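You operate a simulated robot arm through the tools that you are given. There is no shell and no other tool.

You are at the controls of a simulated robot arm. One attempt, no reset.

TASK
Plug in light box T27, light it on High and lay the blue roundel from T24 in its ring.
Fine: use a socket that shows On, plug in before you switch on; other roundels, switches and dials stay.

Only the result counts: the job must be done as asked and must still hold three seconds after the hand-in. Knocking over, shifting, dropping, spilling or breaking anything else fails it.

THE ROBOT
A 6-joint arm with a three-finger gripper, fixed in place. Base frame: the origin is at the foot of the arm, x ahead of it, y to its left, z up. Readings come in mm, degrees, newtons and seconds.
Its first joint turns from -166.0 to 166.0 degrees. Payload 4.89 kg.
The TCP is the grasp point between the finger pads, 30 mm short of the fingertips. In the tool frame z runs along the fingers and y along their closing line. The gripper opens to 164 mm. The gripper's body begins 125 mm behind the TCP.
Orientation is told as [roll, pitch, yaw] about the base's x, y, z axes, in that order, counted from this pose: with the fingers straight down and closing along the base's y, the tool's x points along the base's -x, its y along +y and its z along -z.

THE INTERFACE
- The arm moves only by the tool drive_tool. Its argument "increments" is a list of rows, each an object of numbers (a shift or turn left out is 0, a gripper value left out holds the last): "grip": the opening, from 0 (shut) to 1 (fully open); "tx", "ty", "tz": the shift along the tool's x, y, z in units of 250 mm (1.0 is 250 mm); "ax", "ay", "az": the turn, a rotation vector about the tool's x, y, z in units of 120 degrees (1.0 is 120 degrees). In form: [{"grip": .., "tx": .., "ty": .., "tz": .., "ax": .., "ay": .., "az": ..}, ...]. A call has 1 to 20 rows; each row is the pose to reach, as a shift and turn from the pose commanded when the call began, along the tool's axes at that moment. A call with a number of a shift or a turn outside -1 to 1 is refused whole. A row lasts 0.2 s, in which the tool goes at most 50 mm and 8.6 degrees; a call with a longer step from one row to the next is refused whole, and so is a gripper value outside its range. Where a pose cannot be reached the arm comes as near as it can. A force on the tool above 40 N (or 10 N above the force at the start of the call, whichever is more), or a blocked arm, ends the call early, and 0.2 s more pass. The fingers move at their own pace (about 108 mm/s each) and stop on an object; they squeeze with about 39 N. The grip force told is the motor's: it shows also when the fingers shut on nothing. Time passes only in rows, and 0.2 s behind the last, so rows that repeat a pose let the fingers close. The reply holds the time, the measured pose of the TCP, the force on the tool along the base axes, the opening and the grip force, in the units named above and with some noise, with the torque about the TCP (base axes, N m) and any sound that the robot's microphone picked up.
- Cameras (640 x 400 px; columns grow to the right, rows downward): "scene" is fixed at [400.5, 501.1, 1461.9]; the picture's right is [-0.49, -0.87, 0.00], its down [-0.63, 0.35, -0.69] and it looks along [0.60, -0.34, -0.72] (base axes); focal length 218 px, centre (320, 200). "wrist" rides on the gripper at [76, -2, -152] in the tool frame; the picture's right is [0.02, 1.00, 0.00], its down [-0.88, 0.02, -0.47] and it looks along [-0.47, 0.01, 0.88] (tool axes); focal length 247 px, centre (320, 200). There is no depth. A picture from a camera that has moved, and an enlarged one, comes with that camera's place and axes in the base frame and with its lens.
- snapshot(camera): a new picture of that camera. It takes no simulated time.
- slide_trunk(by): slides the trunk up (or, below 0, down) by that many mm; the arm rides with it, the base frame stays. It gives what a move gives, with no picture.
- zoom(camera, box): a new picture of the part [left, top, right, bottom] of that camera's present view, enlarged. It takes no simulated time.
- sign_off(): hands the job in; it is judged then, once.

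Places have to be worked out from the pictures, the camera data and where the tool is seen. Open the gripper and draw the arm clear of the work before you hand the job in, unless the task says otherwise.

The tools are called after "Call:" as a command line: name --argument value ..., lists and objects as JSON in quotes. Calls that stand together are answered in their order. drive_tool: Moves the arm, as the interface text tells. Its arguments: {"type":"object","properties":{"increments":{"type":"array","items":{"type":"object","properties":{"grip":{"type":"number"},"tx":{"type":"number"},"ty":{"type":"number"},"tz":{"type":"number"},"ax":{"type":"number"},"ay":{"type":"number"},"az":{"type":"number"}}}}},"required":["increments"]} The other tools are called the same way: slide_trunk (by) slides the trunk up or down; snapshot (camera) takes a picture; zoom (camera, box) takes an enlarged picture of a part of a camera's view; sign_off () hands the job in.

At the start:

```text
time_s: 0.0
eef_pos: [625.5, -80.7, 1227.1]
orientation: [0.0, 0.1, 0.0]
force: [0.0, 0.4, -0.6]
torque: [0.01, -0.03, 0.02]
gripper_width: 163.9
finger_force: 0.0
trunk travel left (down, up): [-175.0, 215.0]
```

scene: 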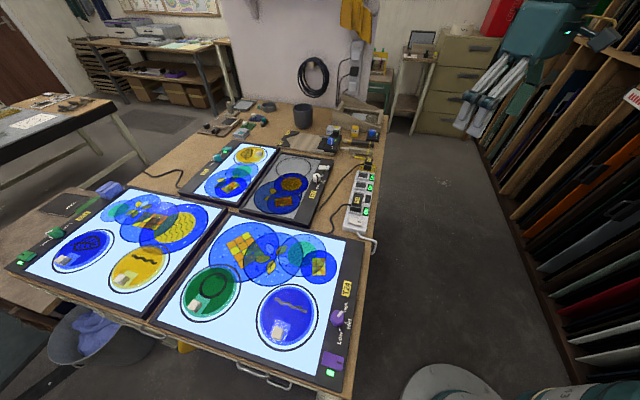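
wrist: 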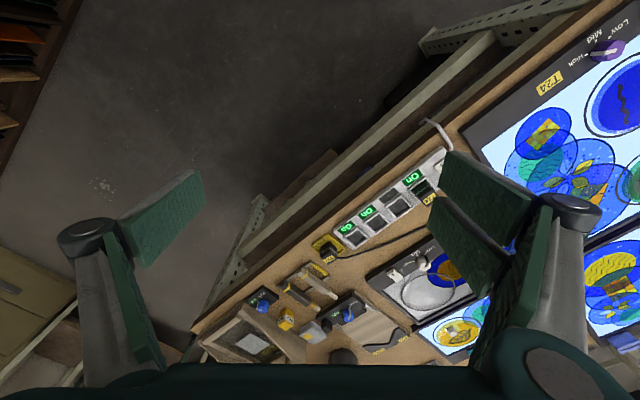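

I start by looking closely at the bench: light boxes, the power strip, and the labels.

Call:
zoom --camera "scene" --box '[160, 120, 400, 270]'

Call:
zoom --camera "scene" --box '[150, 220, 390, 390]'

Call:
zoom --camera "scene" --box '[240, 140, 390, 240]'

Call:
zoom --camera "wrist" --box '[300, 120, 480, 320]'

```text
2.67 times, centred on (280, 195) of scene
camera zoom: at [400.5, 501.1, 1461.9], right [-0.49, -0.87, 0.0], down [-0.63, 0.35, -0.69], along [0.6, -0.34, -0.72], focal length 582 px, centre (427, 213)
```

zoom: 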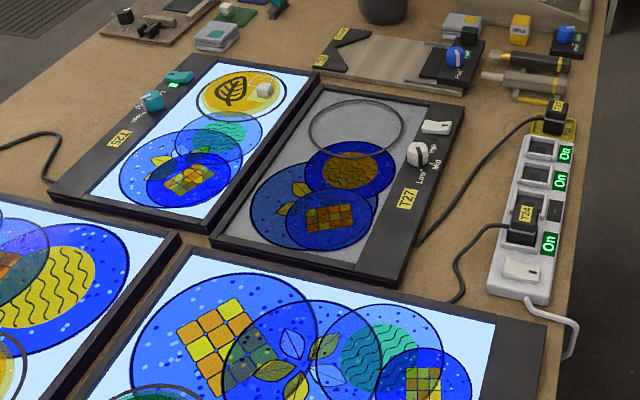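

```text
2.35 times, centred on (270, 305) of scene
camera zoom: at [400.5, 501.1, 1461.9], right [-0.49, -0.87, 0.0], down [-0.63, 0.35, -0.69], along [0.6, -0.34, -0.72], focal length 514 px, centre (438, -47)
```

zoom: 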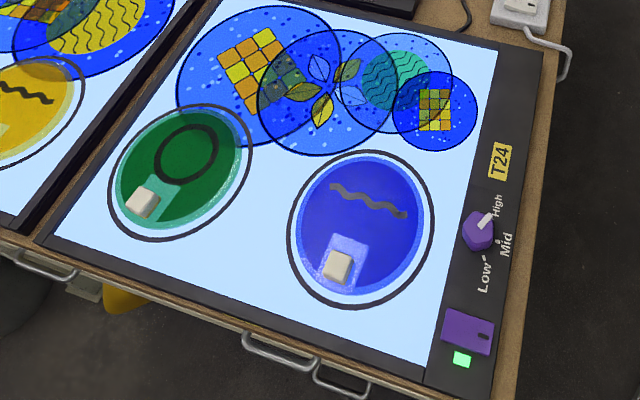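

```text
4.00 times, centred on (315, 190) of scene
camera zoom: at [400.5, 501.1, 1461.9], right [-0.49, -0.87, 0.0], down [-0.63, 0.35, -0.69], along [0.6, -0.34, -0.72], focal length 873 px, centre (340, 240)
```

zoom: 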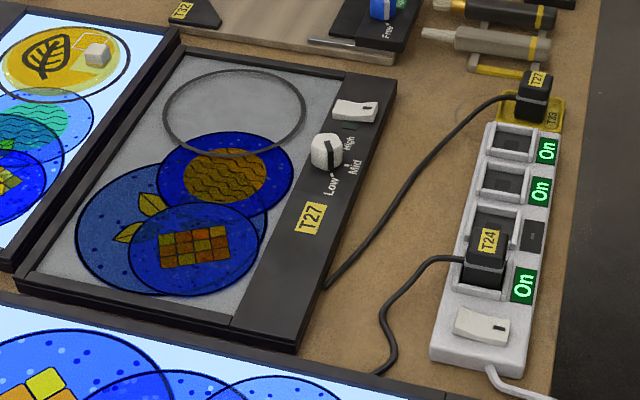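

```text
2.00 times, centred on (390, 220) of wrist
camera zoom: at [548.3, -83.6, 1379.3], right [-0.02, 1.0, 0.0], down [0.88, 0.02, 0.47], along [0.47, 0.01, -0.88], focal length 494 px, centre (180, 160)
```

zoom: 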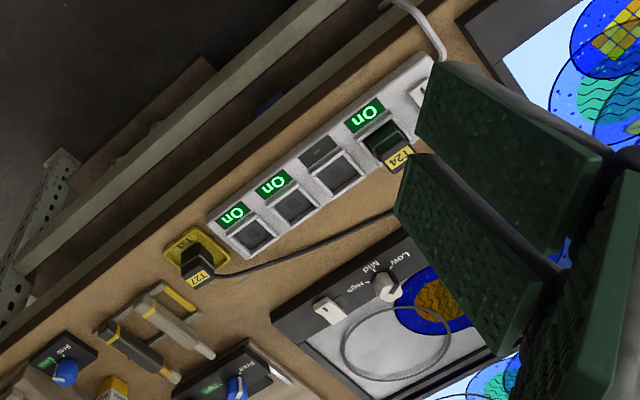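

Triangulating both views, the T27 plug sits in a parking holder near (957, -50, ~911), sockets 1 and 2 (On) near (910, 11) and (869, 58), and the bench runs at about 45°. I move the hand out over the strip to view it better.

Call:
drive_tool --increments '[{"tx": -0.16, "ty": 0.03, "tz": 0.04, "grip": 1}, {"tx": -0.32, "ty": 0.06, "tz": 0.08}, {"tx": -0.48, "ty": 0.09, "tz": 0.12}, {"tx": -0.64, "ty": 0.12, "tz": 0.16}, {"tx": -0.72, "ty": 0.15, "tz": 0.2}]'

Call:
snapshot --camera "wrist"

Call:
snapshot --camera "scene"

```text
time_s: 1.2
eef_pos: [804.2, -44.8, 1177.7]
orientation: [-0.1, 0.0, 0.1]
force: [-0.7, 0.2, 1.3]
torque: [0.01, -0.13, 0.0]
gripper_width: 164.0
finger_force: 0.1
trunk travel left (down, up): [-175.0, 215.0]
```

```text
taken
camera wrist: at [727.4, -46.3, 1329.2], right [-0.02, 1.0, 0.0], down [0.88, 0.02, 0.47], along [0.47, 0.01, -0.88], focal length 247 px, centre (320, 200)
```

wrist: 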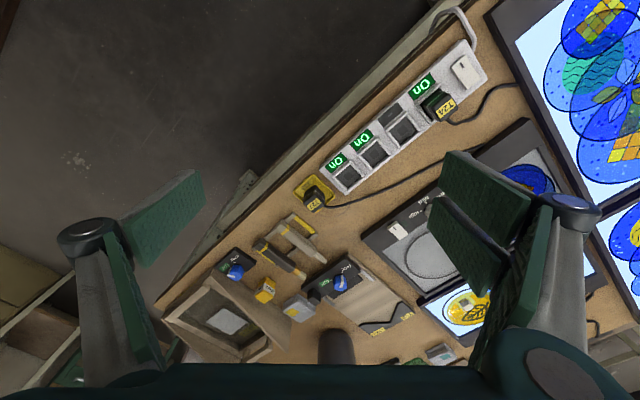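

```text
taken
```

scene: 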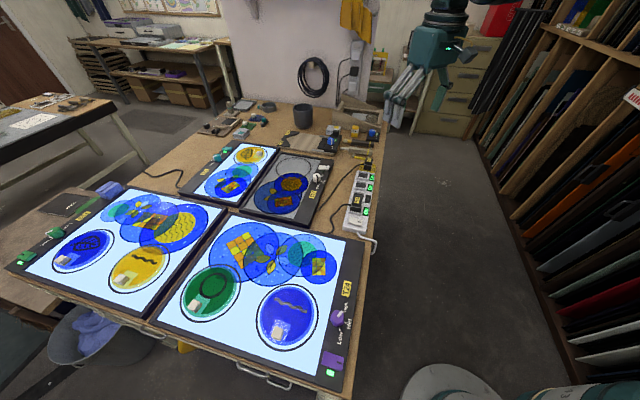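

The view now covers strip, plug and T27's panel. I enlarge those parts.

Call:
zoom --camera "wrist" --box '[280, 130, 440, 230]'

Call:
zoom --camera "wrist" --box '[360, 170, 480, 290]'

Call:
zoom --camera "scene" --box '[300, 150, 390, 240]'

Call:
zoom --camera "scene" --box '[300, 160, 340, 190]'

```text
4.00 times, centred on (360, 180) of wrist
camera zoom: at [727.4, -46.3, 1329.2], right [-0.02, 1.0, 0.0], down [0.88, 0.02, 0.47], along [0.47, 0.01, -0.88], focal length 988 px, centre (160, 280)
```

zoom: 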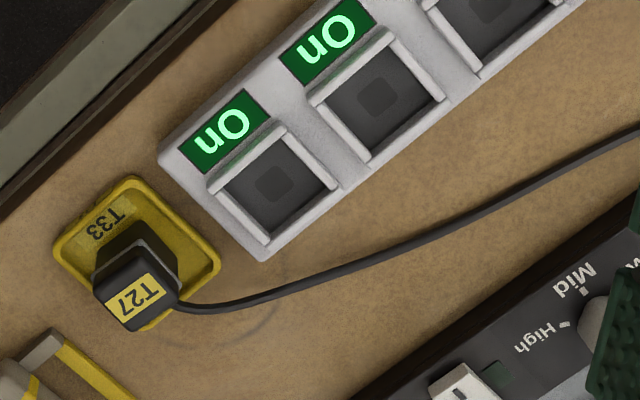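

```text
3.33 times, centred on (420, 230) of wrist
camera zoom: at [727.4, -46.3, 1329.2], right [-0.02, 1.0, 0.0], down [0.88, 0.02, 0.47], along [0.47, 0.01, -0.88], focal length 823 px, centre (-13, 100)
```

zoom: 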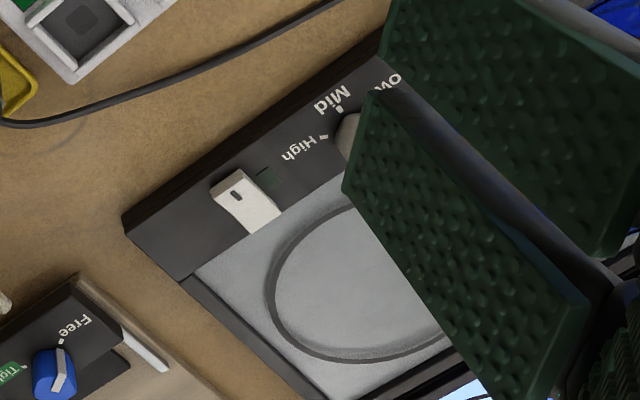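

```text
4.44 times, centred on (345, 195) of scene
camera zoom: at [400.5, 501.1, 1461.9], right [-0.49, -0.87, 0.0], down [-0.63, 0.35, -0.69], along [0.6, -0.34, -0.72], focal length 970 px, centre (209, 222)
```

zoom: 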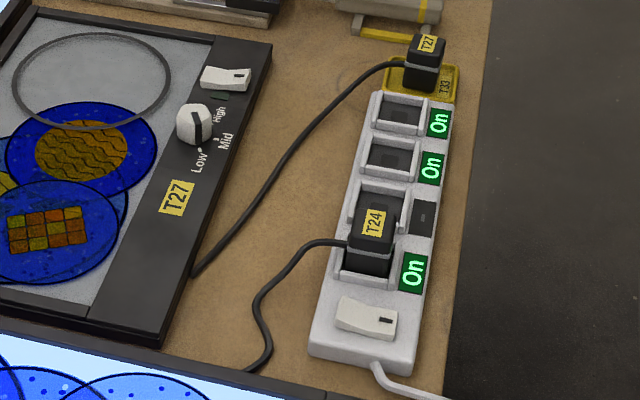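

```text
13.33 times, centred on (320, 175) of scene
camera zoom: at [400.5, 501.1, 1461.9], right [-0.49, -0.87, 0.0], down [-0.63, 0.35, -0.69], along [0.6, -0.34, -0.72], focal length 2911 px, centre (320, 533)
```

zoom: 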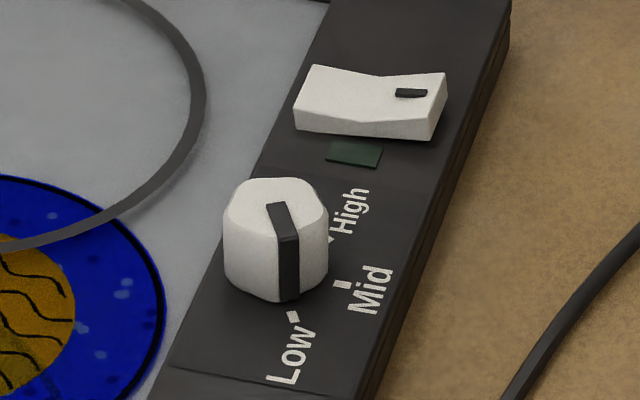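

The dial pointer appears to point at Low, and the T27 plug sits in parking holder T33 with the cord leaving towards the light box. I move closer and yaw 45° so the fingers line up with the strip's axis.

Call:
drive_tool --increments '[{"tx": -0.08, "ty": 0.015, "tz": 0.065, "az": -0.0625}, {"tx": -0.16, "ty": 0.03, "tz": 0.13, "az": -0.125}, {"tx": -0.24, "ty": 0.05, "tz": 0.195, "az": -0.1875}, {"tx": -0.32, "ty": 0.065, "tz": 0.26, "az": -0.25}, {"tx": -0.4, "ty": 0.08, "tz": 0.325, "az": -0.3125}, {"tx": -0.484, "ty": 0.1, "tz": 0.392, "az": -0.375}]'

Call:
snapshot --camera "wrist"

Call:
snapshot --camera "scene"

```text
time_s: 2.6
eef_pos: [928.0, -22.2, 1079.7]
orientation: [0.0, 0.0, 45.1]
force: [-0.1, -0.8, 0.7]
torque: [-0.03, -0.18, 0.03]
gripper_width: 164.1
finger_force: 0.0
trunk travel left (down, up): [-175.0, 215.0]
```

```text
taken
camera wrist: at [873.4, -76.6, 1231.5], right [-0.72, 0.69, 0.0], down [0.61, 0.64, 0.47], along [0.33, 0.34, -0.88], focal length 247 px, centre (320, 200)
```

wrist: 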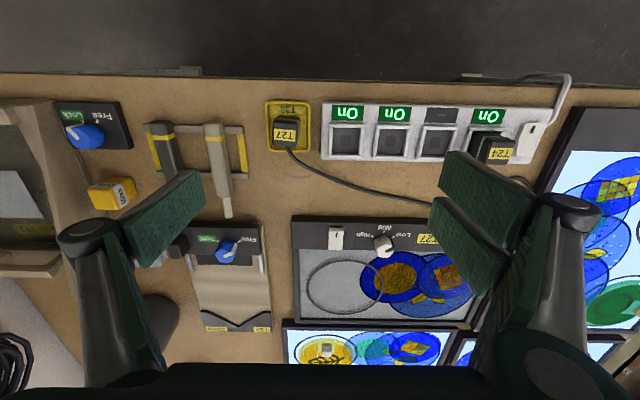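

```text
taken
```

scene: 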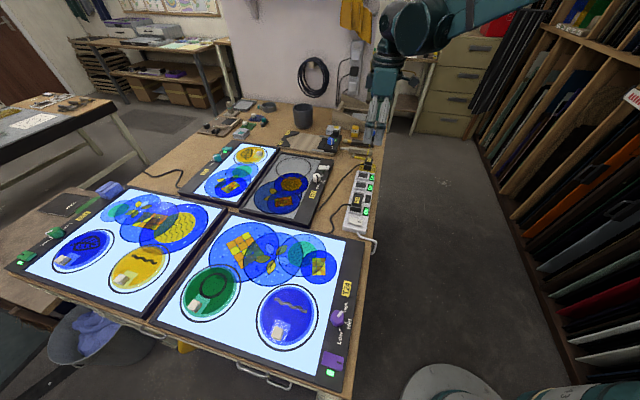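

The bench rows line up with the image now. I enlarge the plug, sockets and T27 panel.

Call:
zoom --camera "wrist" --box '[250, 90, 410, 190]'

Call:
zoom --camera "wrist" --box '[250, 90, 330, 160]'

Call:
zoom --camera "wrist" --box '[290, 200, 450, 340]'

Call:
zoom --camera "wrist" --box '[400, 90, 560, 190]'

```text
4.00 times, centred on (330, 140) of wrist
camera zoom: at [873.4, -76.6, 1231.5], right [-0.72, 0.69, 0.0], down [0.61, 0.64, 0.47], along [0.33, 0.34, -0.88], focal length 988 px, centre (280, 440)
```

zoom: 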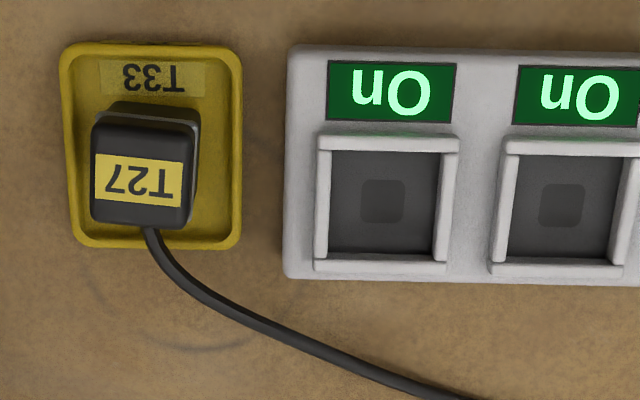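

```text
5.71 times, centred on (290, 125) of wrist
camera zoom: at [873.4, -76.6, 1231.5], right [-0.72, 0.69, 0.0], down [0.61, 0.64, 0.47], along [0.33, 0.34, -0.88], focal length 1411 px, centre (491, 629)
```

zoom: 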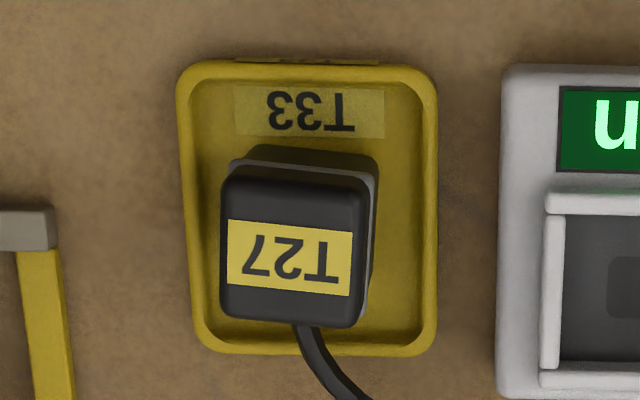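

```text
2.86 times, centred on (370, 270) of wrist
camera zoom: at [873.4, -76.6, 1231.5], right [-0.72, 0.69, 0.0], down [0.61, 0.64, 0.47], along [0.33, 0.34, -0.88], focal length 706 px, centre (177, 0)
```

zoom: 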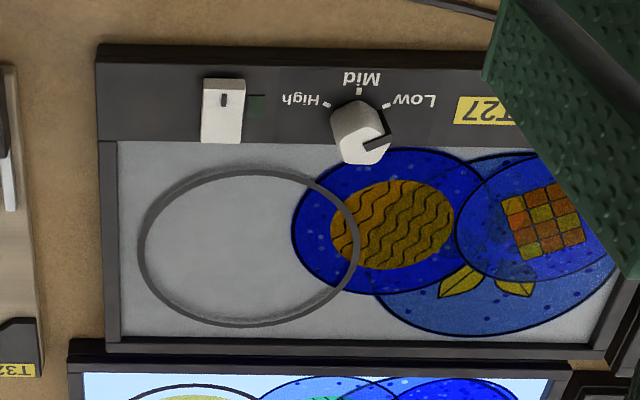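

```text
4.00 times, centred on (480, 140) of wrist
camera zoom: at [873.4, -76.6, 1231.5], right [-0.72, 0.69, 0.0], down [0.61, 0.64, 0.47], along [0.33, 0.34, -0.88], focal length 988 px, centre (-320, 440)
```

zoom: 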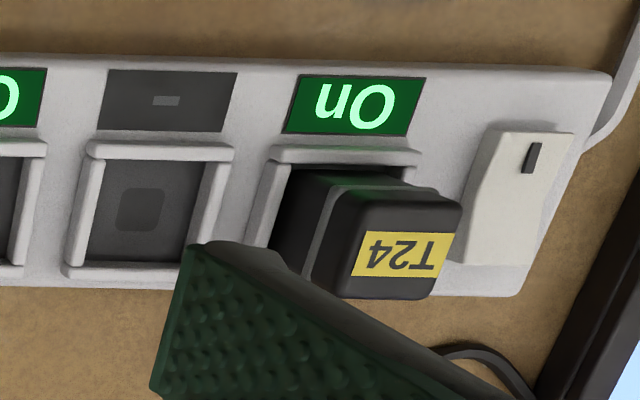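

The plug (about 32 mm square, top near z 909) stands in tray T33 at about (957, -53), and the socket-1 well centre is near (908, 11). I narrow the fingers to about 56 mm so they clear the strip and the tool rest, and hover above the plug.

Call:
drive_tool --increments '[{"tx": 0.002, "ty": -0.057, "tz": 0.1, "grip": 0.341}, {"tx": 0.004, "ty": -0.115, "tz": 0.2}, {"tx": 0.005, "ty": -0.172, "tz": 0.3}, {"tx": 0.005, "ty": -0.172, "tz": 0.36}, {"tx": 0.005, "ty": -0.172, "tz": 0.36}]'

Call:
snapshot --camera "wrist"

Call:
zoom --camera "scene" --box '[320, 120, 420, 220]'

```text
time_s: 3.8
eef_pos: [956.8, -51.9, 987.9]
orientation: [0.0, 0.0, 45.0]
force: [-0.3, 0.1, -0.5]
torque: [0.01, 0.09, -0.03]
gripper_width: 55.8
finger_force: 0.2
trunk travel left (down, up): [-175.0, 215.0]
```

```text
taken
camera wrist: at [903.3, -106.8, 1139.8], right [-0.72, 0.69, 0.0], down [0.61, 0.64, 0.47], along [0.33, 0.34, -0.88], focal length 247 px, centre (320, 200)
```

wrist: 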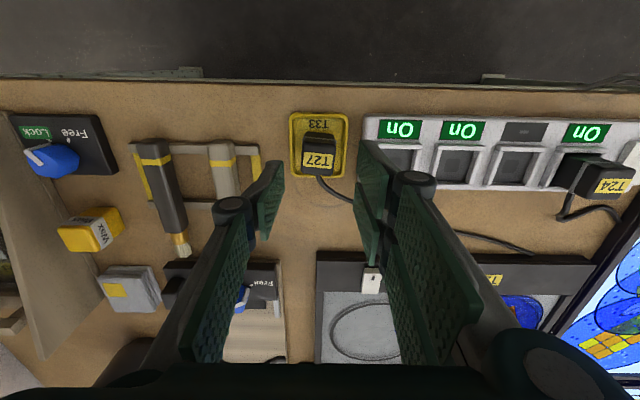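

```text
4.00 times, centred on (370, 170) of scene
camera zoom: at [400.5, 501.1, 1461.9], right [-0.49, -0.87, 0.0], down [-0.63, 0.35, -0.69], along [0.6, -0.34, -0.72], focal length 873 px, centre (120, 320)
```

zoom: 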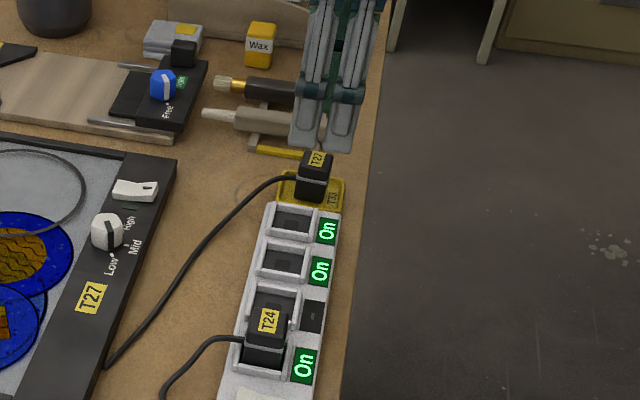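

The plug sits centrally between the fingers. I zoom to measure its exact offset before lowering.

Call:
zoom --camera "wrist" --box '[270, 100, 430, 200]'

Call:
zoom --camera "wrist" --box '[500, 100, 640, 230]'

```text
4.00 times, centred on (350, 150) of wrist
camera zoom: at [903.3, -106.8, 1139.8], right [-0.72, 0.69, 0.0], down [0.61, 0.64, 0.47], along [0.33, 0.34, -0.88], focal length 988 px, centre (200, 400)
```

zoom: 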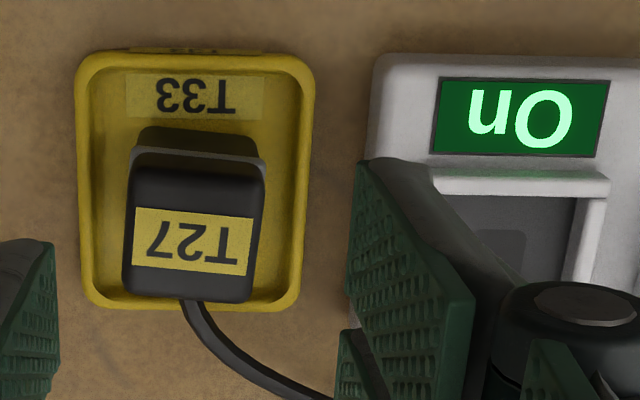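

```text
3.08 times, centred on (570, 165) of wrist
camera zoom: at [903.3, -106.8, 1139.8], right [-0.72, 0.69, 0.0], down [0.61, 0.64, 0.47], along [0.33, 0.34, -0.88], focal length 760 px, centre (-449, 308)
```

zoom: 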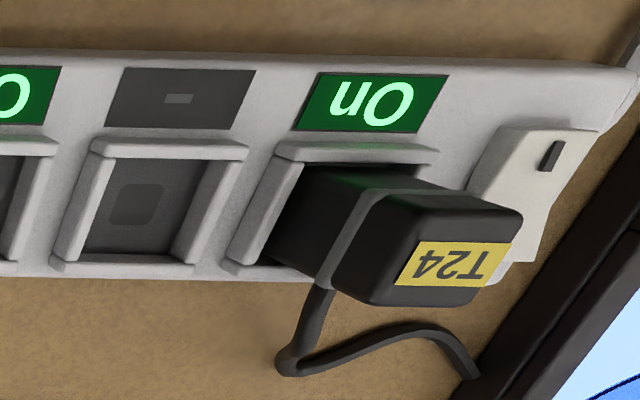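

The plug is about 2 mm towards +e1 of the tool axis and slightly rotated; closing will square it up. I shift 2 mm and lower until the fingertips are around z 878, just above the tray rim.

Call:
drive_tool --increments '[{"ty": -0.008, "tx": -0.004, "tz": 0.1}, {"ty": -0.008, "tx": -0.004, "tz": 0.2}, {"ty": -0.008, "tx": -0.004, "tz": 0.27}, {"ty": -0.008, "tx": -0.004, "tz": 0.318}, {"ty": -0.008, "tx": -0.004, "tz": 0.318}]'

Call:
snapshot --camera "wrist"

Call:
zoom --camera "scene" --box '[330, 140, 400, 200]'

```text
time_s: 5.0
eef_pos: [959.4, -52.2, 910.2]
orientation: [0.0, 0.1, 45.0]
force: [0.2, -0.5, 6.7]
torque: [0.16, 0.13, 0.0]
gripper_width: 55.9
finger_force: 0.0
trunk travel left (down, up): [-175.0, 215.0]
```

```text
taken
camera wrist: at [904.9, -106.8, 1061.5], right [-0.72, 0.69, 0.0], down [0.61, 0.64, 0.47], along [0.33, 0.34, -0.88], focal length 247 px, centre (320, 200)
```

wrist: 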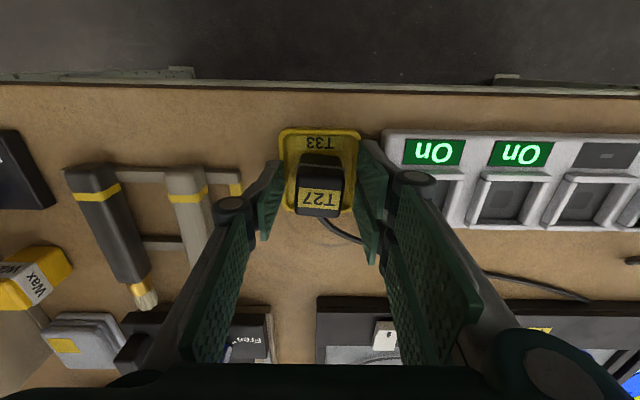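

```text
6.67 times, centred on (365, 170) of scene
camera zoom: at [400.5, 501.1, 1461.9], right [-0.49, -0.87, 0.0], down [-0.63, 0.35, -0.69], along [0.6, -0.34, -0.72], focal length 1456 px, centre (20, 400)
```

zoom: 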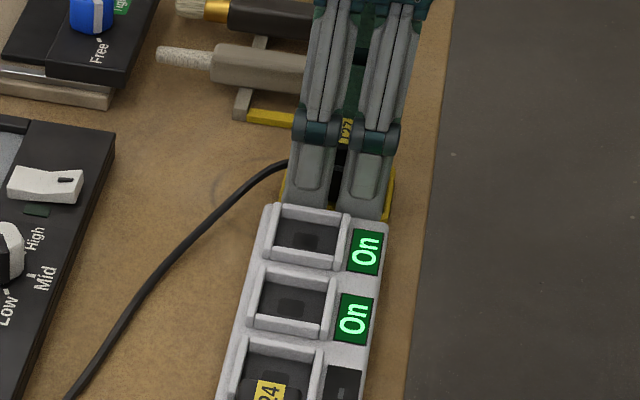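

The reading shows 6.7 N upward, so the fingertips may be brushing the tray rim. I raise 3 mm and read again.

Call:
drive_tool --increments '[{"tz": -0.012}, {"tz": -0.012}, {"tz": -0.012}]'

Call:
zoom --camera "wrist" --box '[250, 110, 410, 270]'

```text
time_s: 5.8
eef_pos: [958.6, -51.6, 913.4]
orientation: [0.0, 0.0, 45.0]
force: [-0.2, 0.4, 0.1]
torque: [0.03, -0.01, -0.01]
gripper_width: 56.0
finger_force: 0.0
trunk travel left (down, up): [-175.0, 215.0]
```

```text
2.50 times, centred on (330, 190) of wrist
camera zoom: at [905.4, -107.3, 1064.3], right [-0.72, 0.69, 0.0], down [0.61, 0.64, 0.47], along [0.33, 0.34, -0.88], focal length 617 px, centre (295, 225)
```

zoom: 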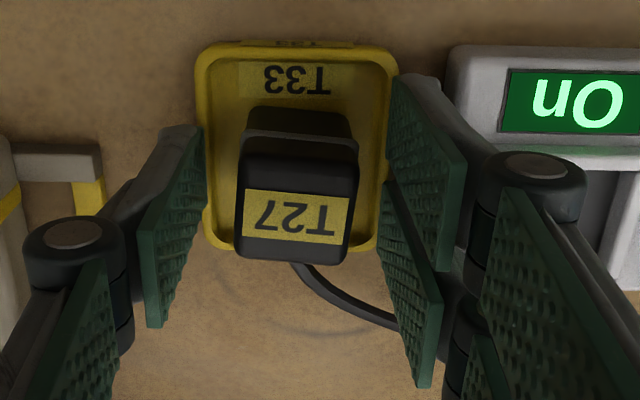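

Contact gone at TCP z 913; tips sit just above the rim and span most of the plug. I close the fingers on the plug.

Call:
drive_tool --increments '[{"grip": 0.25}, {"grip": 0.2}, {"grip": 0.1}, {"grip": 0.1}, {"grip": 0.1}]'

Call:
zoom --camera "wrist" --box '[250, 110, 410, 270]'

```text
time_s: 7.0
eef_pos: [959.2, -51.2, 911.0]
orientation: [0.0, 0.1, 45.0]
force: [0.6, 0.2, 0.3]
torque: [-0.01, -0.03, -0.04]
gripper_width: 31.2
finger_force: 39.2
trunk travel left (down, up): [-175.0, 215.0]
```

```text
2.50 times, centred on (330, 190) of wrist
camera zoom: at [905.4, -107.3, 1064.3], right [-0.72, 0.69, 0.0], down [0.61, 0.64, 0.47], along [0.33, 0.34, -0.88], focal length 617 px, centre (295, 225)
```

zoom: 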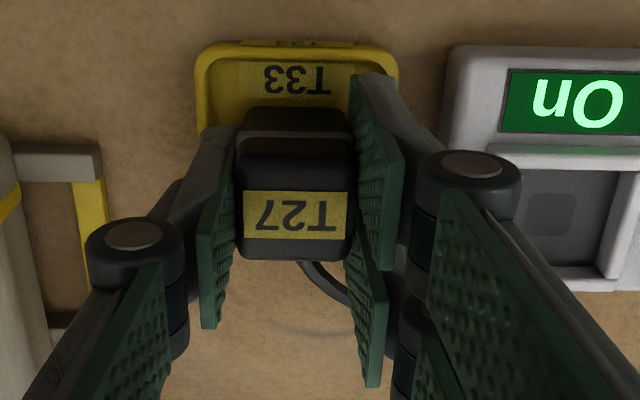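

The plug is held (31 mm, 39 N) and squared to the pads. I lift it straight up 75 mm and look again.

Call:
drive_tool --increments '[{"tz": -0.04}, {"tz": -0.12}, {"tz": -0.2}, {"tz": -0.3}, {"tz": -0.3}]'

Call:
snapshot --camera "wrist"

Call:
zoom --camera "wrist" --box '[370, 90, 530, 190]'

Call:
zoom --camera "scene" --box '[330, 130, 400, 200]'

```text
time_s: 8.2
eef_pos: [959.3, -51.4, 991.4]
orientation: [-0.1, 0.1, 45.0]
force: [-0.5, 0.1, 0.0]
torque: [0.01, -0.06, 0.0]
gripper_width: 16.1
finger_force: 0.0
trunk travel left (down, up): [-175.0, 215.0]
```

```text
taken
camera wrist: at [906.2, -106.5, 1142.2], right [-0.72, 0.69, 0.0], down [0.61, 0.64, 0.47], along [0.33, 0.34, -0.88], focal length 247 px, centre (320, 200)
```

wrist: 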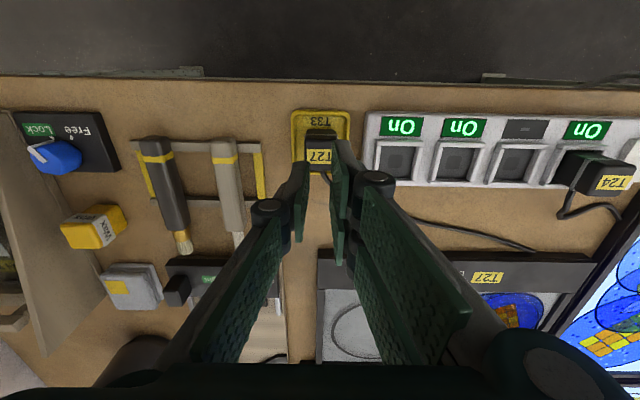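

```text
4.00 times, centred on (450, 140) of wrist
camera zoom: at [906.2, -106.5, 1142.2], right [-0.72, 0.69, 0.0], down [0.61, 0.64, 0.47], along [0.33, 0.34, -0.88], focal length 988 px, centre (-200, 440)
```

zoom: 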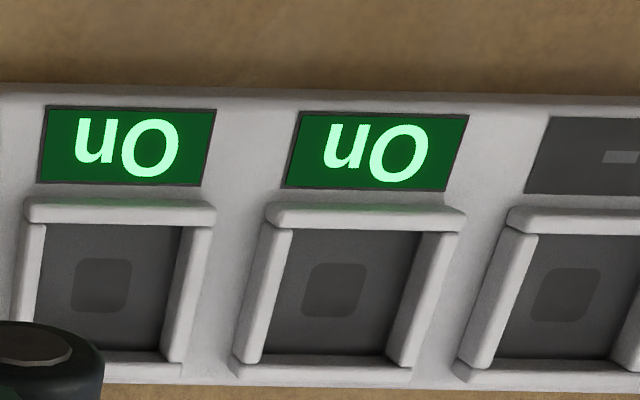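

```text
5.71 times, centred on (365, 165) of scene
camera zoom: at [400.5, 501.1, 1461.9], right [-0.49, -0.87, 0.0], down [-0.63, 0.35, -0.69], along [0.6, -0.34, -0.72], focal length 1248 px, centre (63, 400)
```

zoom: 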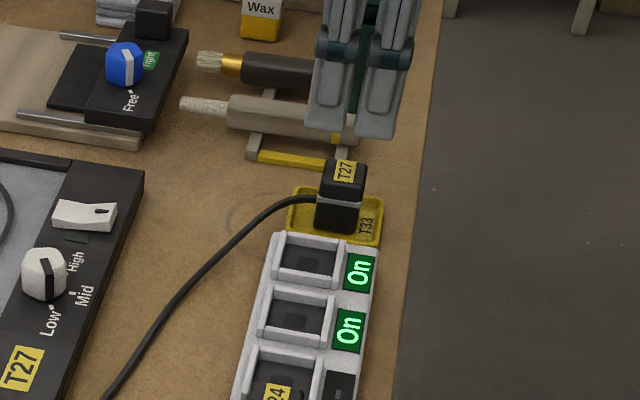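

The fingers came up empty (16 mm): the plug slipped out and still stands in the tray. I check its state closely before regripping.

Call:
zoom --camera "wrist" --box '[280, 90, 360, 190]'

Call:
zoom --camera "scene" --box '[350, 145, 390, 185]'

Call:
zoom --camera "scene" --box '[335, 180, 385, 230]'

```text
4.00 times, centred on (320, 140) of wrist
camera zoom: at [906.2, -106.5, 1142.2], right [-0.72, 0.69, 0.0], down [0.61, 0.64, 0.47], along [0.33, 0.34, -0.88], focal length 988 px, centre (320, 440)
```

zoom: 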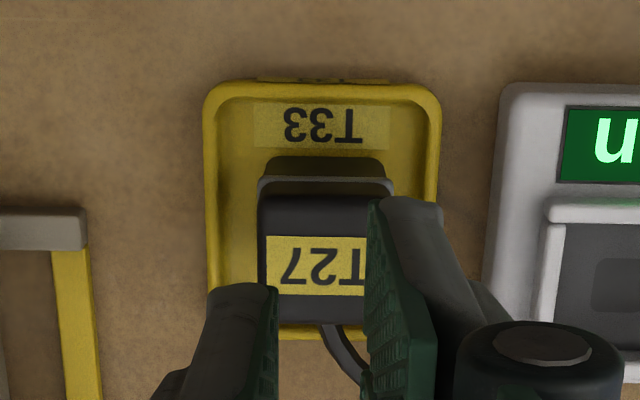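

```text
10.00 times, centred on (370, 165) of scene
camera zoom: at [400.5, 501.1, 1461.9], right [-0.49, -0.87, 0.0], down [-0.63, 0.35, -0.69], along [0.6, -0.34, -0.72], focal length 2184 px, centre (-180, 550)
```

zoom: 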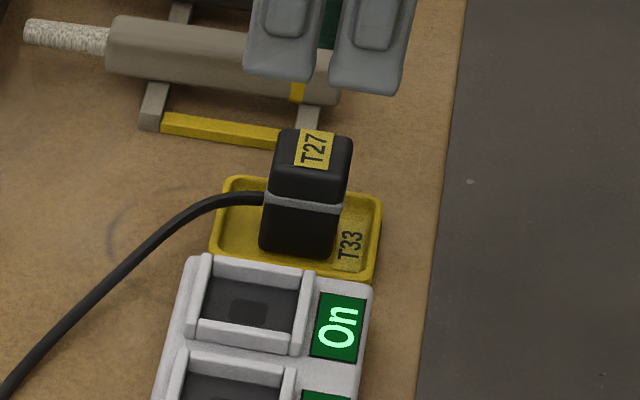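

```text
8.00 times, centred on (360, 205) of scene
camera zoom: at [400.5, 501.1, 1461.9], right [-0.49, -0.87, 0.0], down [-0.63, 0.35, -0.69], along [0.6, -0.34, -0.72], focal length 1747 px, centre (0, 160)
```

zoom: 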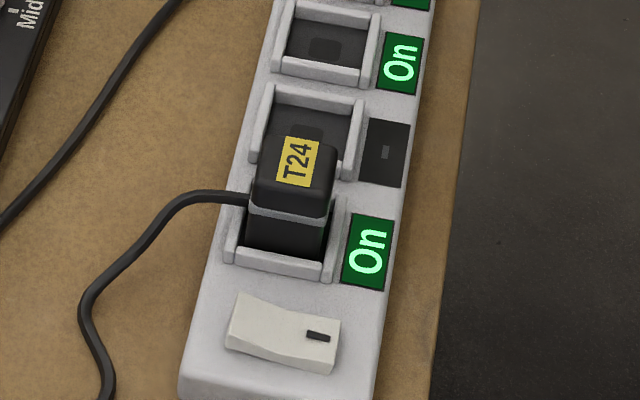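

The plug still stands square in its tray. I reopen, descend to the same height, close again, and this time lift in tiny steps to see whether it holds.

Call:
drive_tool --increments '[{"grip": 0.341}, {"grip": 0.341, "tz": 0.02}, {"tz": 0.12}, {"tz": 0.22}, {"tz": 0.28}, {"tz": 0.302}, {"tz": 0.302}]'

Call:
drive_tool --increments '[{"grip": 0.22}, {"grip": 0.0}, {"grip": 0.0}, {"grip": 0.0}, {"grip": 0.0}, {"grip": 0.0}]'

Call:
drive_tool --increments '[{"tz": -0.002}, {"tz": -0.004}, {"tz": -0.006}, {"tz": -0.008}, {"tz": -0.01}]'

Call:
zoom --camera "scene" --box '[350, 145, 390, 185]'

```text
time_s: 9.8
eef_pos: [958.6, -51.2, 911.5]
orientation: [0.0, 0.0, 45.0]
force: [0.4, 0.5, -0.5]
torque: [0.0, 0.0, 0.0]
gripper_width: 56.0
finger_force: 0.1
trunk travel left (down, up): [-175.0, 215.0]
```

```text
time_s: 11.2
eef_pos: [959.2, -50.7, 913.4]
orientation: [0.0, 0.0, 45.0]
force: [-0.1, -0.3, 0.0]
torque: [-0.01, -0.01, 0.0]
gripper_width: 31.2
finger_force: 39.0
trunk travel left (down, up): [-175.0, 215.0]
```

```text
time_s: 12.4
eef_pos: [957.4, -50.6, 915.0]
orientation: [0.0, 0.0, 45.0]
force: [0.6, 0.0, -0.2]
torque: [0.03, -0.01, 0.02]
gripper_width: 31.3
finger_force: 39.3
trunk travel left (down, up): [-175.0, 215.0]
```

```text
10.00 times, centred on (370, 165) of scene
camera zoom: at [400.5, 501.1, 1461.9], right [-0.49, -0.87, 0.0], down [-0.63, 0.35, -0.69], along [0.6, -0.34, -0.72], focal length 2184 px, centre (-180, 550)
```

zoom: 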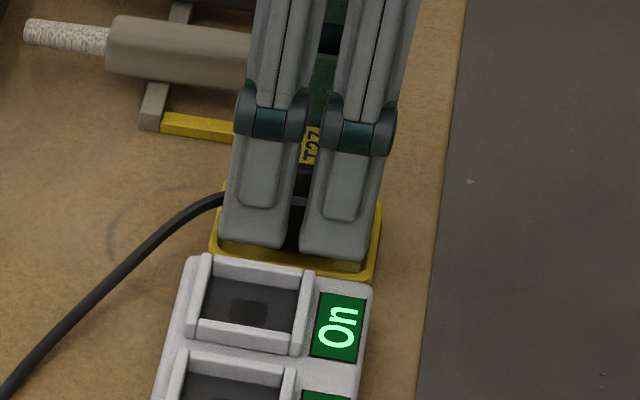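

The plug is still gripped at 31 mm after a 2.5 mm lift. The scene view shows plates I want to understand, so I look closer at the gripper and plug before lifting further.

Call:
zoom --camera "scene" --box '[330, 90, 410, 190]'

Call:
snapshot --camera "wrist"

Call:
zoom --camera "wrist" --box '[260, 120, 400, 260]'

```text
4.00 times, centred on (370, 140) of scene
camera zoom: at [400.5, 501.1, 1461.9], right [-0.49, -0.87, 0.0], down [-0.63, 0.35, -0.69], along [0.6, -0.34, -0.72], focal length 873 px, centre (120, 440)
```

zoom: 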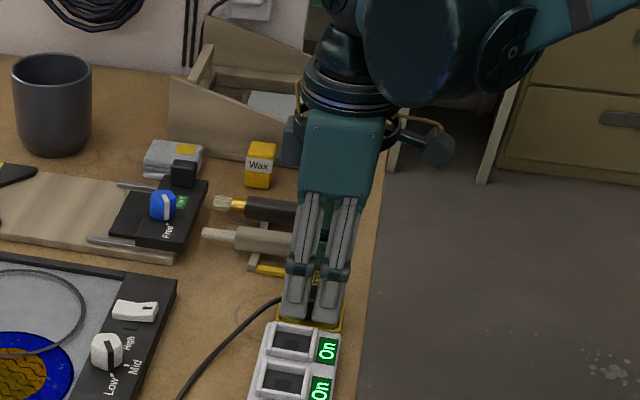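

```text
taken
camera wrist: at [904.5, -106.9, 1066.3], right [-0.72, 0.69, 0.0], down [0.61, 0.64, 0.47], along [0.33, 0.34, -0.88], focal length 247 px, centre (320, 200)
```

wrist: 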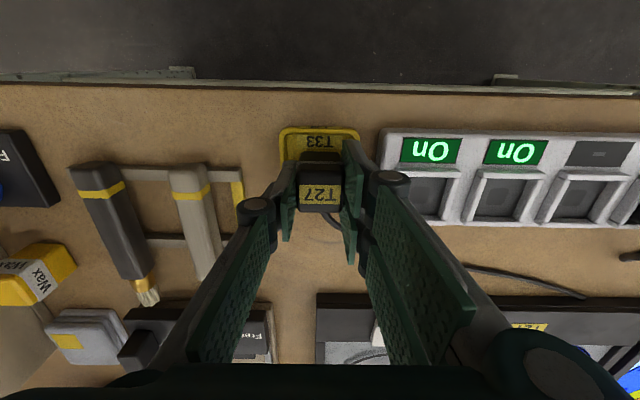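

```text
2.86 times, centred on (330, 190) of wrist
camera zoom: at [904.5, -106.9, 1066.3], right [-0.72, 0.69, 0.0], down [0.61, 0.64, 0.47], along [0.33, 0.34, -0.88], focal length 706 px, centre (291, 229)
```

zoom: 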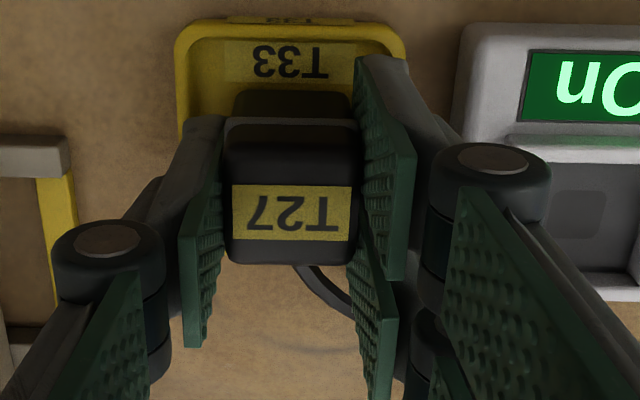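

The gripper turns out to have one pad on one side and a pair on the other, all touching the plug. I continue the slow lift by 15 mm and check.

Call:
drive_tool --increments '[{"tz": -0.004}, {"tz": -0.008}, {"tz": -0.014}, {"tz": -0.02}, {"tz": -0.026}, {"tz": -0.032}, {"tz": -0.04}, {"tz": -0.048}, {"tz": -0.06}]'

Call:
zoom --camera "wrist" --box '[260, 120, 400, 260]'

Call:
zoom --camera "scene" --box '[350, 145, 390, 185]'

```text
time_s: 14.4
eef_pos: [958.5, -52.5, 929.3]
orientation: [0.0, 0.0, 45.0]
force: [-0.5, 0.2, -0.7]
torque: [0.0, 0.03, 0.03]
gripper_width: 30.9
finger_force: 38.2
trunk travel left (down, up): [-175.0, 215.0]
```

```text
2.86 times, centred on (330, 190) of wrist
camera zoom: at [904.3, -107.2, 1082.4], right [-0.72, 0.69, 0.0], down [0.61, 0.64, 0.47], along [0.33, 0.34, -0.88], focal length 706 px, centre (291, 229)
```

zoom: 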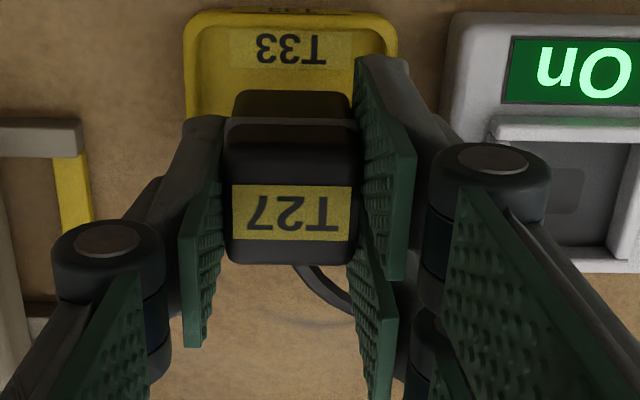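

```text
10.00 times, centred on (370, 165) of scene
camera zoom: at [400.5, 501.1, 1461.9], right [-0.49, -0.87, 0.0], down [-0.63, 0.35, -0.69], along [0.6, -0.34, -0.72], focal length 2184 px, centre (-180, 550)
```

zoom: 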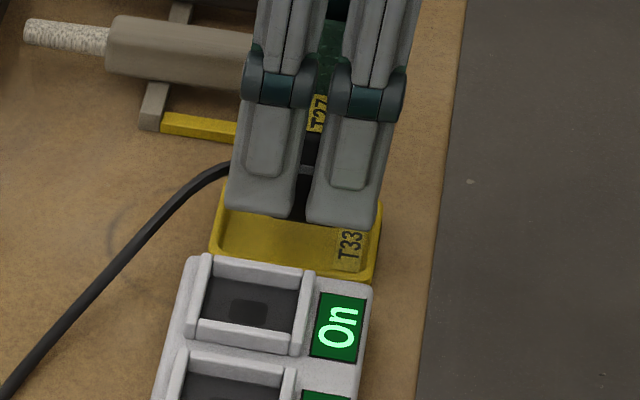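

The plug is now rising with the hand (same place between pads). I continue lifting gently another 40 mm.

Call:
drive_tool --increments '[{"tz": -0.006}, {"tz": -0.014}, {"tz": -0.024}, {"tz": -0.036}, {"tz": -0.048}, {"tz": -0.06}, {"tz": -0.072}, {"tz": -0.084}, {"tz": -0.096}, {"tz": -0.108}, {"tz": -0.12}, {"tz": -0.132}, {"tz": -0.144}, {"tz": -0.152}, {"tz": -0.158}, {"tz": -0.16}]'

Call:
zoom --camera "wrist" --box '[260, 90, 420, 250]'

Call:
zoom --camera "scene" --box '[340, 125, 390, 185]'

```text
time_s: 17.8
eef_pos: [958.5, -52.2, 969.8]
orientation: [0.0, 0.1, 45.0]
force: [0.8, -0.4, -1.6]
torque: [0.01, 0.01, -0.01]
gripper_width: 31.0
finger_force: 39.0
trunk travel left (down, up): [-175.0, 215.0]
```

```text
2.50 times, centred on (340, 170) of wrist
camera zoom: at [904.2, -106.6, 1122.6], right [-0.72, 0.69, 0.0], down [0.61, 0.64, 0.47], along [0.33, 0.34, -0.88], focal length 617 px, centre (270, 275)
```

zoom: 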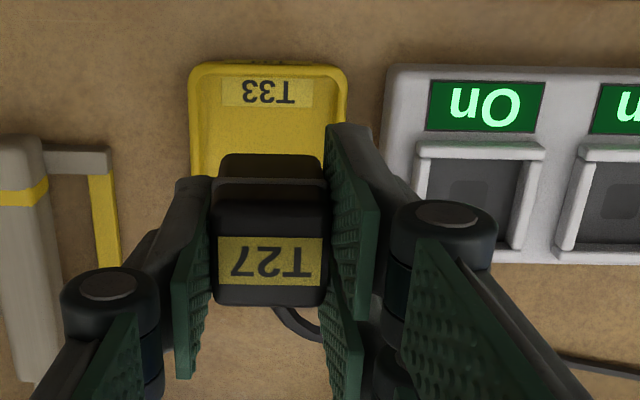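

```text
6.67 times, centred on (365, 155) of scene
camera zoom: at [400.5, 501.1, 1461.9], right [-0.49, -0.87, 0.0], down [-0.63, 0.35, -0.69], along [0.6, -0.34, -0.72], focal length 1456 px, centre (20, 500)
```

zoom: 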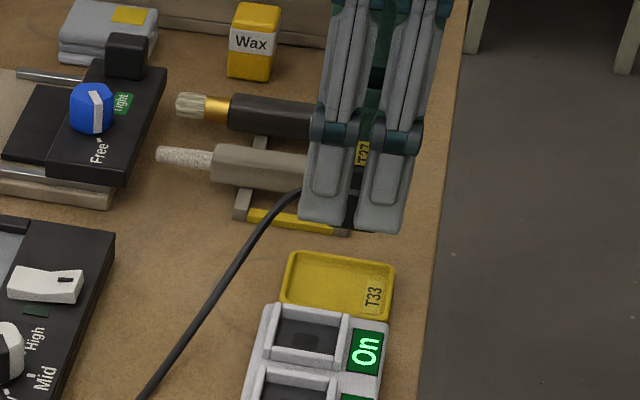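

The plug hangs securely with its base about 25 mm above the rims. I carry it gently about 80 mm along the strip and 9 mm inward, to hover over socket 1.

Call:
drive_tool --increments '[{"ty": 0.01, "tx": -0.002}, {"ty": 0.03, "tx": -0.004}, {"ty": 0.06, "tx": -0.007}, {"ty": 0.095, "tx": -0.011}, {"ty": 0.13, "tx": -0.015}, {"ty": 0.165, "tx": -0.019}, {"ty": 0.2, "tx": -0.023}, {"ty": 0.235, "tx": -0.027}, {"ty": 0.265, "tx": -0.03}, {"ty": 0.29, "tx": -0.033}, {"ty": 0.308, "tx": -0.036}, {"ty": 0.32, "tx": -0.036}, {"ty": 0.32, "tx": -0.036}]'

Call:
snapshot --camera "wrist"

Call:
zoom --camera "wrist" --box '[260, 90, 400, 190]'

Call:
zoom --camera "scene" --box '[330, 140, 390, 200]'

```text
time_s: 20.6
eef_pos: [907.3, 11.8, 970.6]
orientation: [0.0, 0.0, 45.0]
force: [-0.5, -0.1, -0.8]
torque: [-0.02, 0.01, 0.02]
gripper_width: 31.0
finger_force: 38.5
trunk travel left (down, up): [-175.0, 215.0]
```

```text
taken
camera wrist: at [854.1, -43.5, 1122.4], right [-0.72, 0.69, 0.0], down [0.61, 0.64, 0.47], along [0.33, 0.34, -0.88], focal length 247 px, centre (320, 200)
```

wrist: 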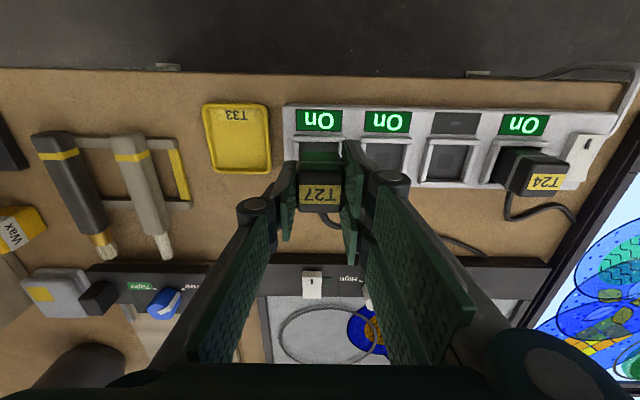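

```text
4.00 times, centred on (330, 140) of wrist
camera zoom: at [854.1, -43.5, 1122.4], right [-0.72, 0.69, 0.0], down [0.61, 0.64, 0.47], along [0.33, 0.34, -0.88], focal length 988 px, centre (280, 440)
```

zoom: 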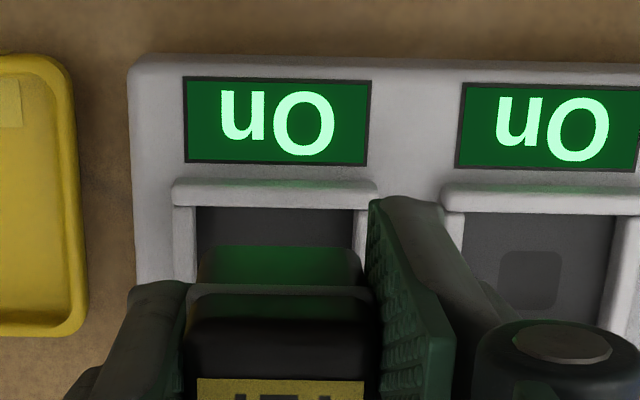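

```text
6.67 times, centred on (360, 170) of scene
camera zoom: at [400.5, 501.1, 1461.9], right [-0.49, -0.87, 0.0], down [-0.63, 0.35, -0.69], along [0.6, -0.34, -0.72], focal length 1456 px, centre (53, 400)
```

zoom: 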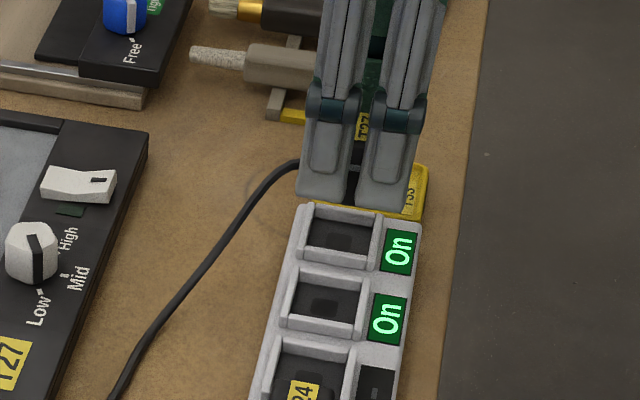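

The plug base (about 31.6 mm wide) is nearly centred over the well (about 37 mm wide), about 1.4 mm off along the strip. I correct that, shift 1 mm inward, and lower 18 mm to compare edges at nearly the same height.

Call:
drive_tool --increments '[{"ty": -0.003, "tx": -0.002, "tz": 0.006}, {"ty": -0.006, "tx": -0.004, "tz": 0.016}, {"ty": -0.006, "tx": -0.004, "tz": 0.028}, {"ty": -0.006, "tx": -0.004, "tz": 0.04}, {"ty": -0.006, "tx": -0.004, "tz": 0.052}, {"ty": -0.006, "tx": -0.004, "tz": 0.064}, {"ty": -0.006, "tx": -0.004, "tz": 0.072}, {"ty": -0.006, "tx": -0.004, "tz": 0.072}]'

Call:
zoom --camera "wrist" --box '[260, 90, 400, 190]'

Call:
zoom --camera "scene" --box '[340, 155, 385, 195]'

```text
time_s: 22.4
eef_pos: [908.4, 12.3, 950.8]
orientation: [0.0, -0.1, 44.9]
force: [0.0, 0.0, -1.0]
torque: [0.03, 0.04, 0.03]
gripper_width: 31.1
finger_force: 38.7
trunk travel left (down, up): [-175.0, 215.0]
```

```text
4.00 times, centred on (330, 140) of wrist
camera zoom: at [855.9, -43.3, 1103.7], right [-0.72, 0.69, 0.0], down [0.61, 0.64, 0.47], along [0.33, 0.34, -0.88], focal length 988 px, centre (280, 440)
```

zoom: 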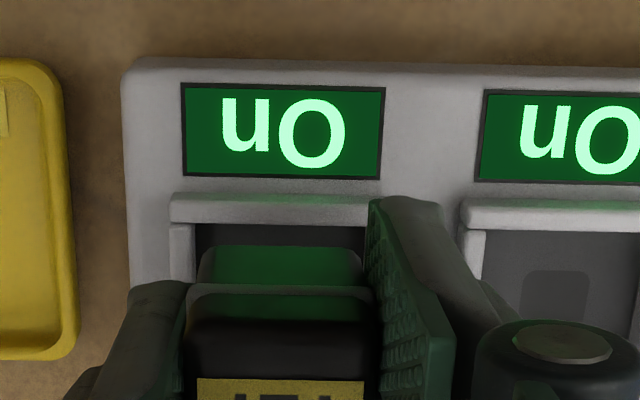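

```text
10.00 times, centred on (362, 175) of scene
camera zoom: at [400.5, 501.1, 1461.9], right [-0.49, -0.87, 0.0], down [-0.63, 0.35, -0.69], along [0.6, -0.34, -0.72], focal length 2184 px, centre (-105, 450)
```

zoom: 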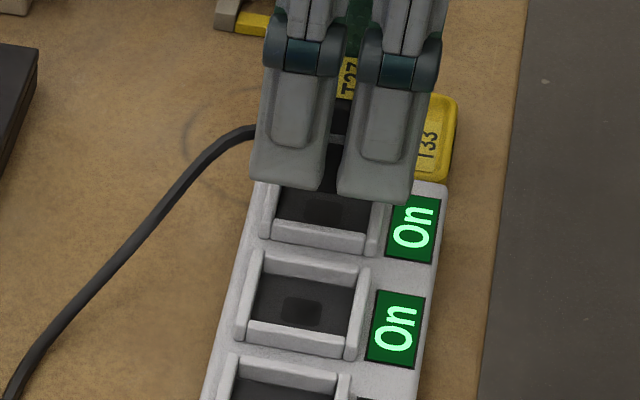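

Edges agree to within about 1 mm in both directions. I lower slowly by 9 mm and read the force.

Call:
drive_tool --increments '[{"tz": 0.006}, {"tz": 0.012}, {"tz": 0.018}, {"tz": 0.024}, {"tz": 0.03}, {"tz": 0.036}, {"tz": 0.036}]'

Call:
zoom --camera "wrist" --box '[260, 90, 400, 190]'

Call:
zoom --camera "scene" --box '[340, 155, 385, 195]'

```text
time_s: 24.0
eef_pos: [910.1, 10.8, 943.9]
orientation: [-0.1, 0.0, 45.0]
force: [0.3, -0.1, -1.2]
torque: [0.01, 0.0, 0.01]
gripper_width: 31.4
finger_force: 38.7
trunk travel left (down, up): [-175.0, 215.0]
```

```text
4.00 times, centred on (330, 140) of wrist
camera zoom: at [856.2, -43.2, 1095.5], right [-0.72, 0.69, 0.0], down [0.61, 0.64, 0.47], along [0.33, 0.34, -0.88], focal length 988 px, centre (280, 440)
```

zoom: 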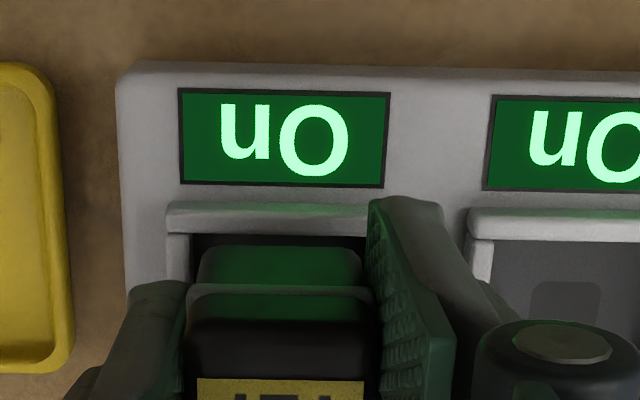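

```text
10.00 times, centred on (362, 175) of scene
camera zoom: at [400.5, 501.1, 1461.9], right [-0.49, -0.87, 0.0], down [-0.63, 0.35, -0.69], along [0.6, -0.34, -0.72], focal length 2184 px, centre (-105, 450)
```

zoom: 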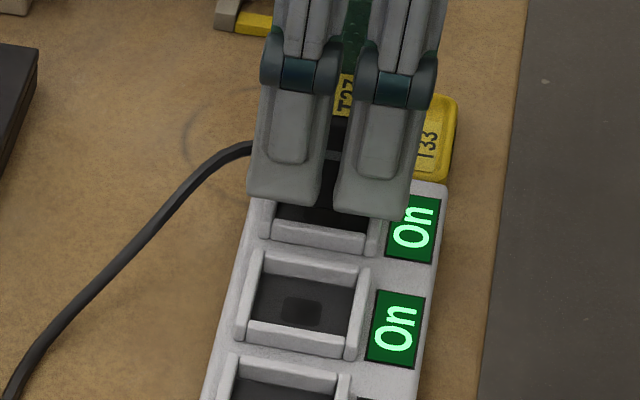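

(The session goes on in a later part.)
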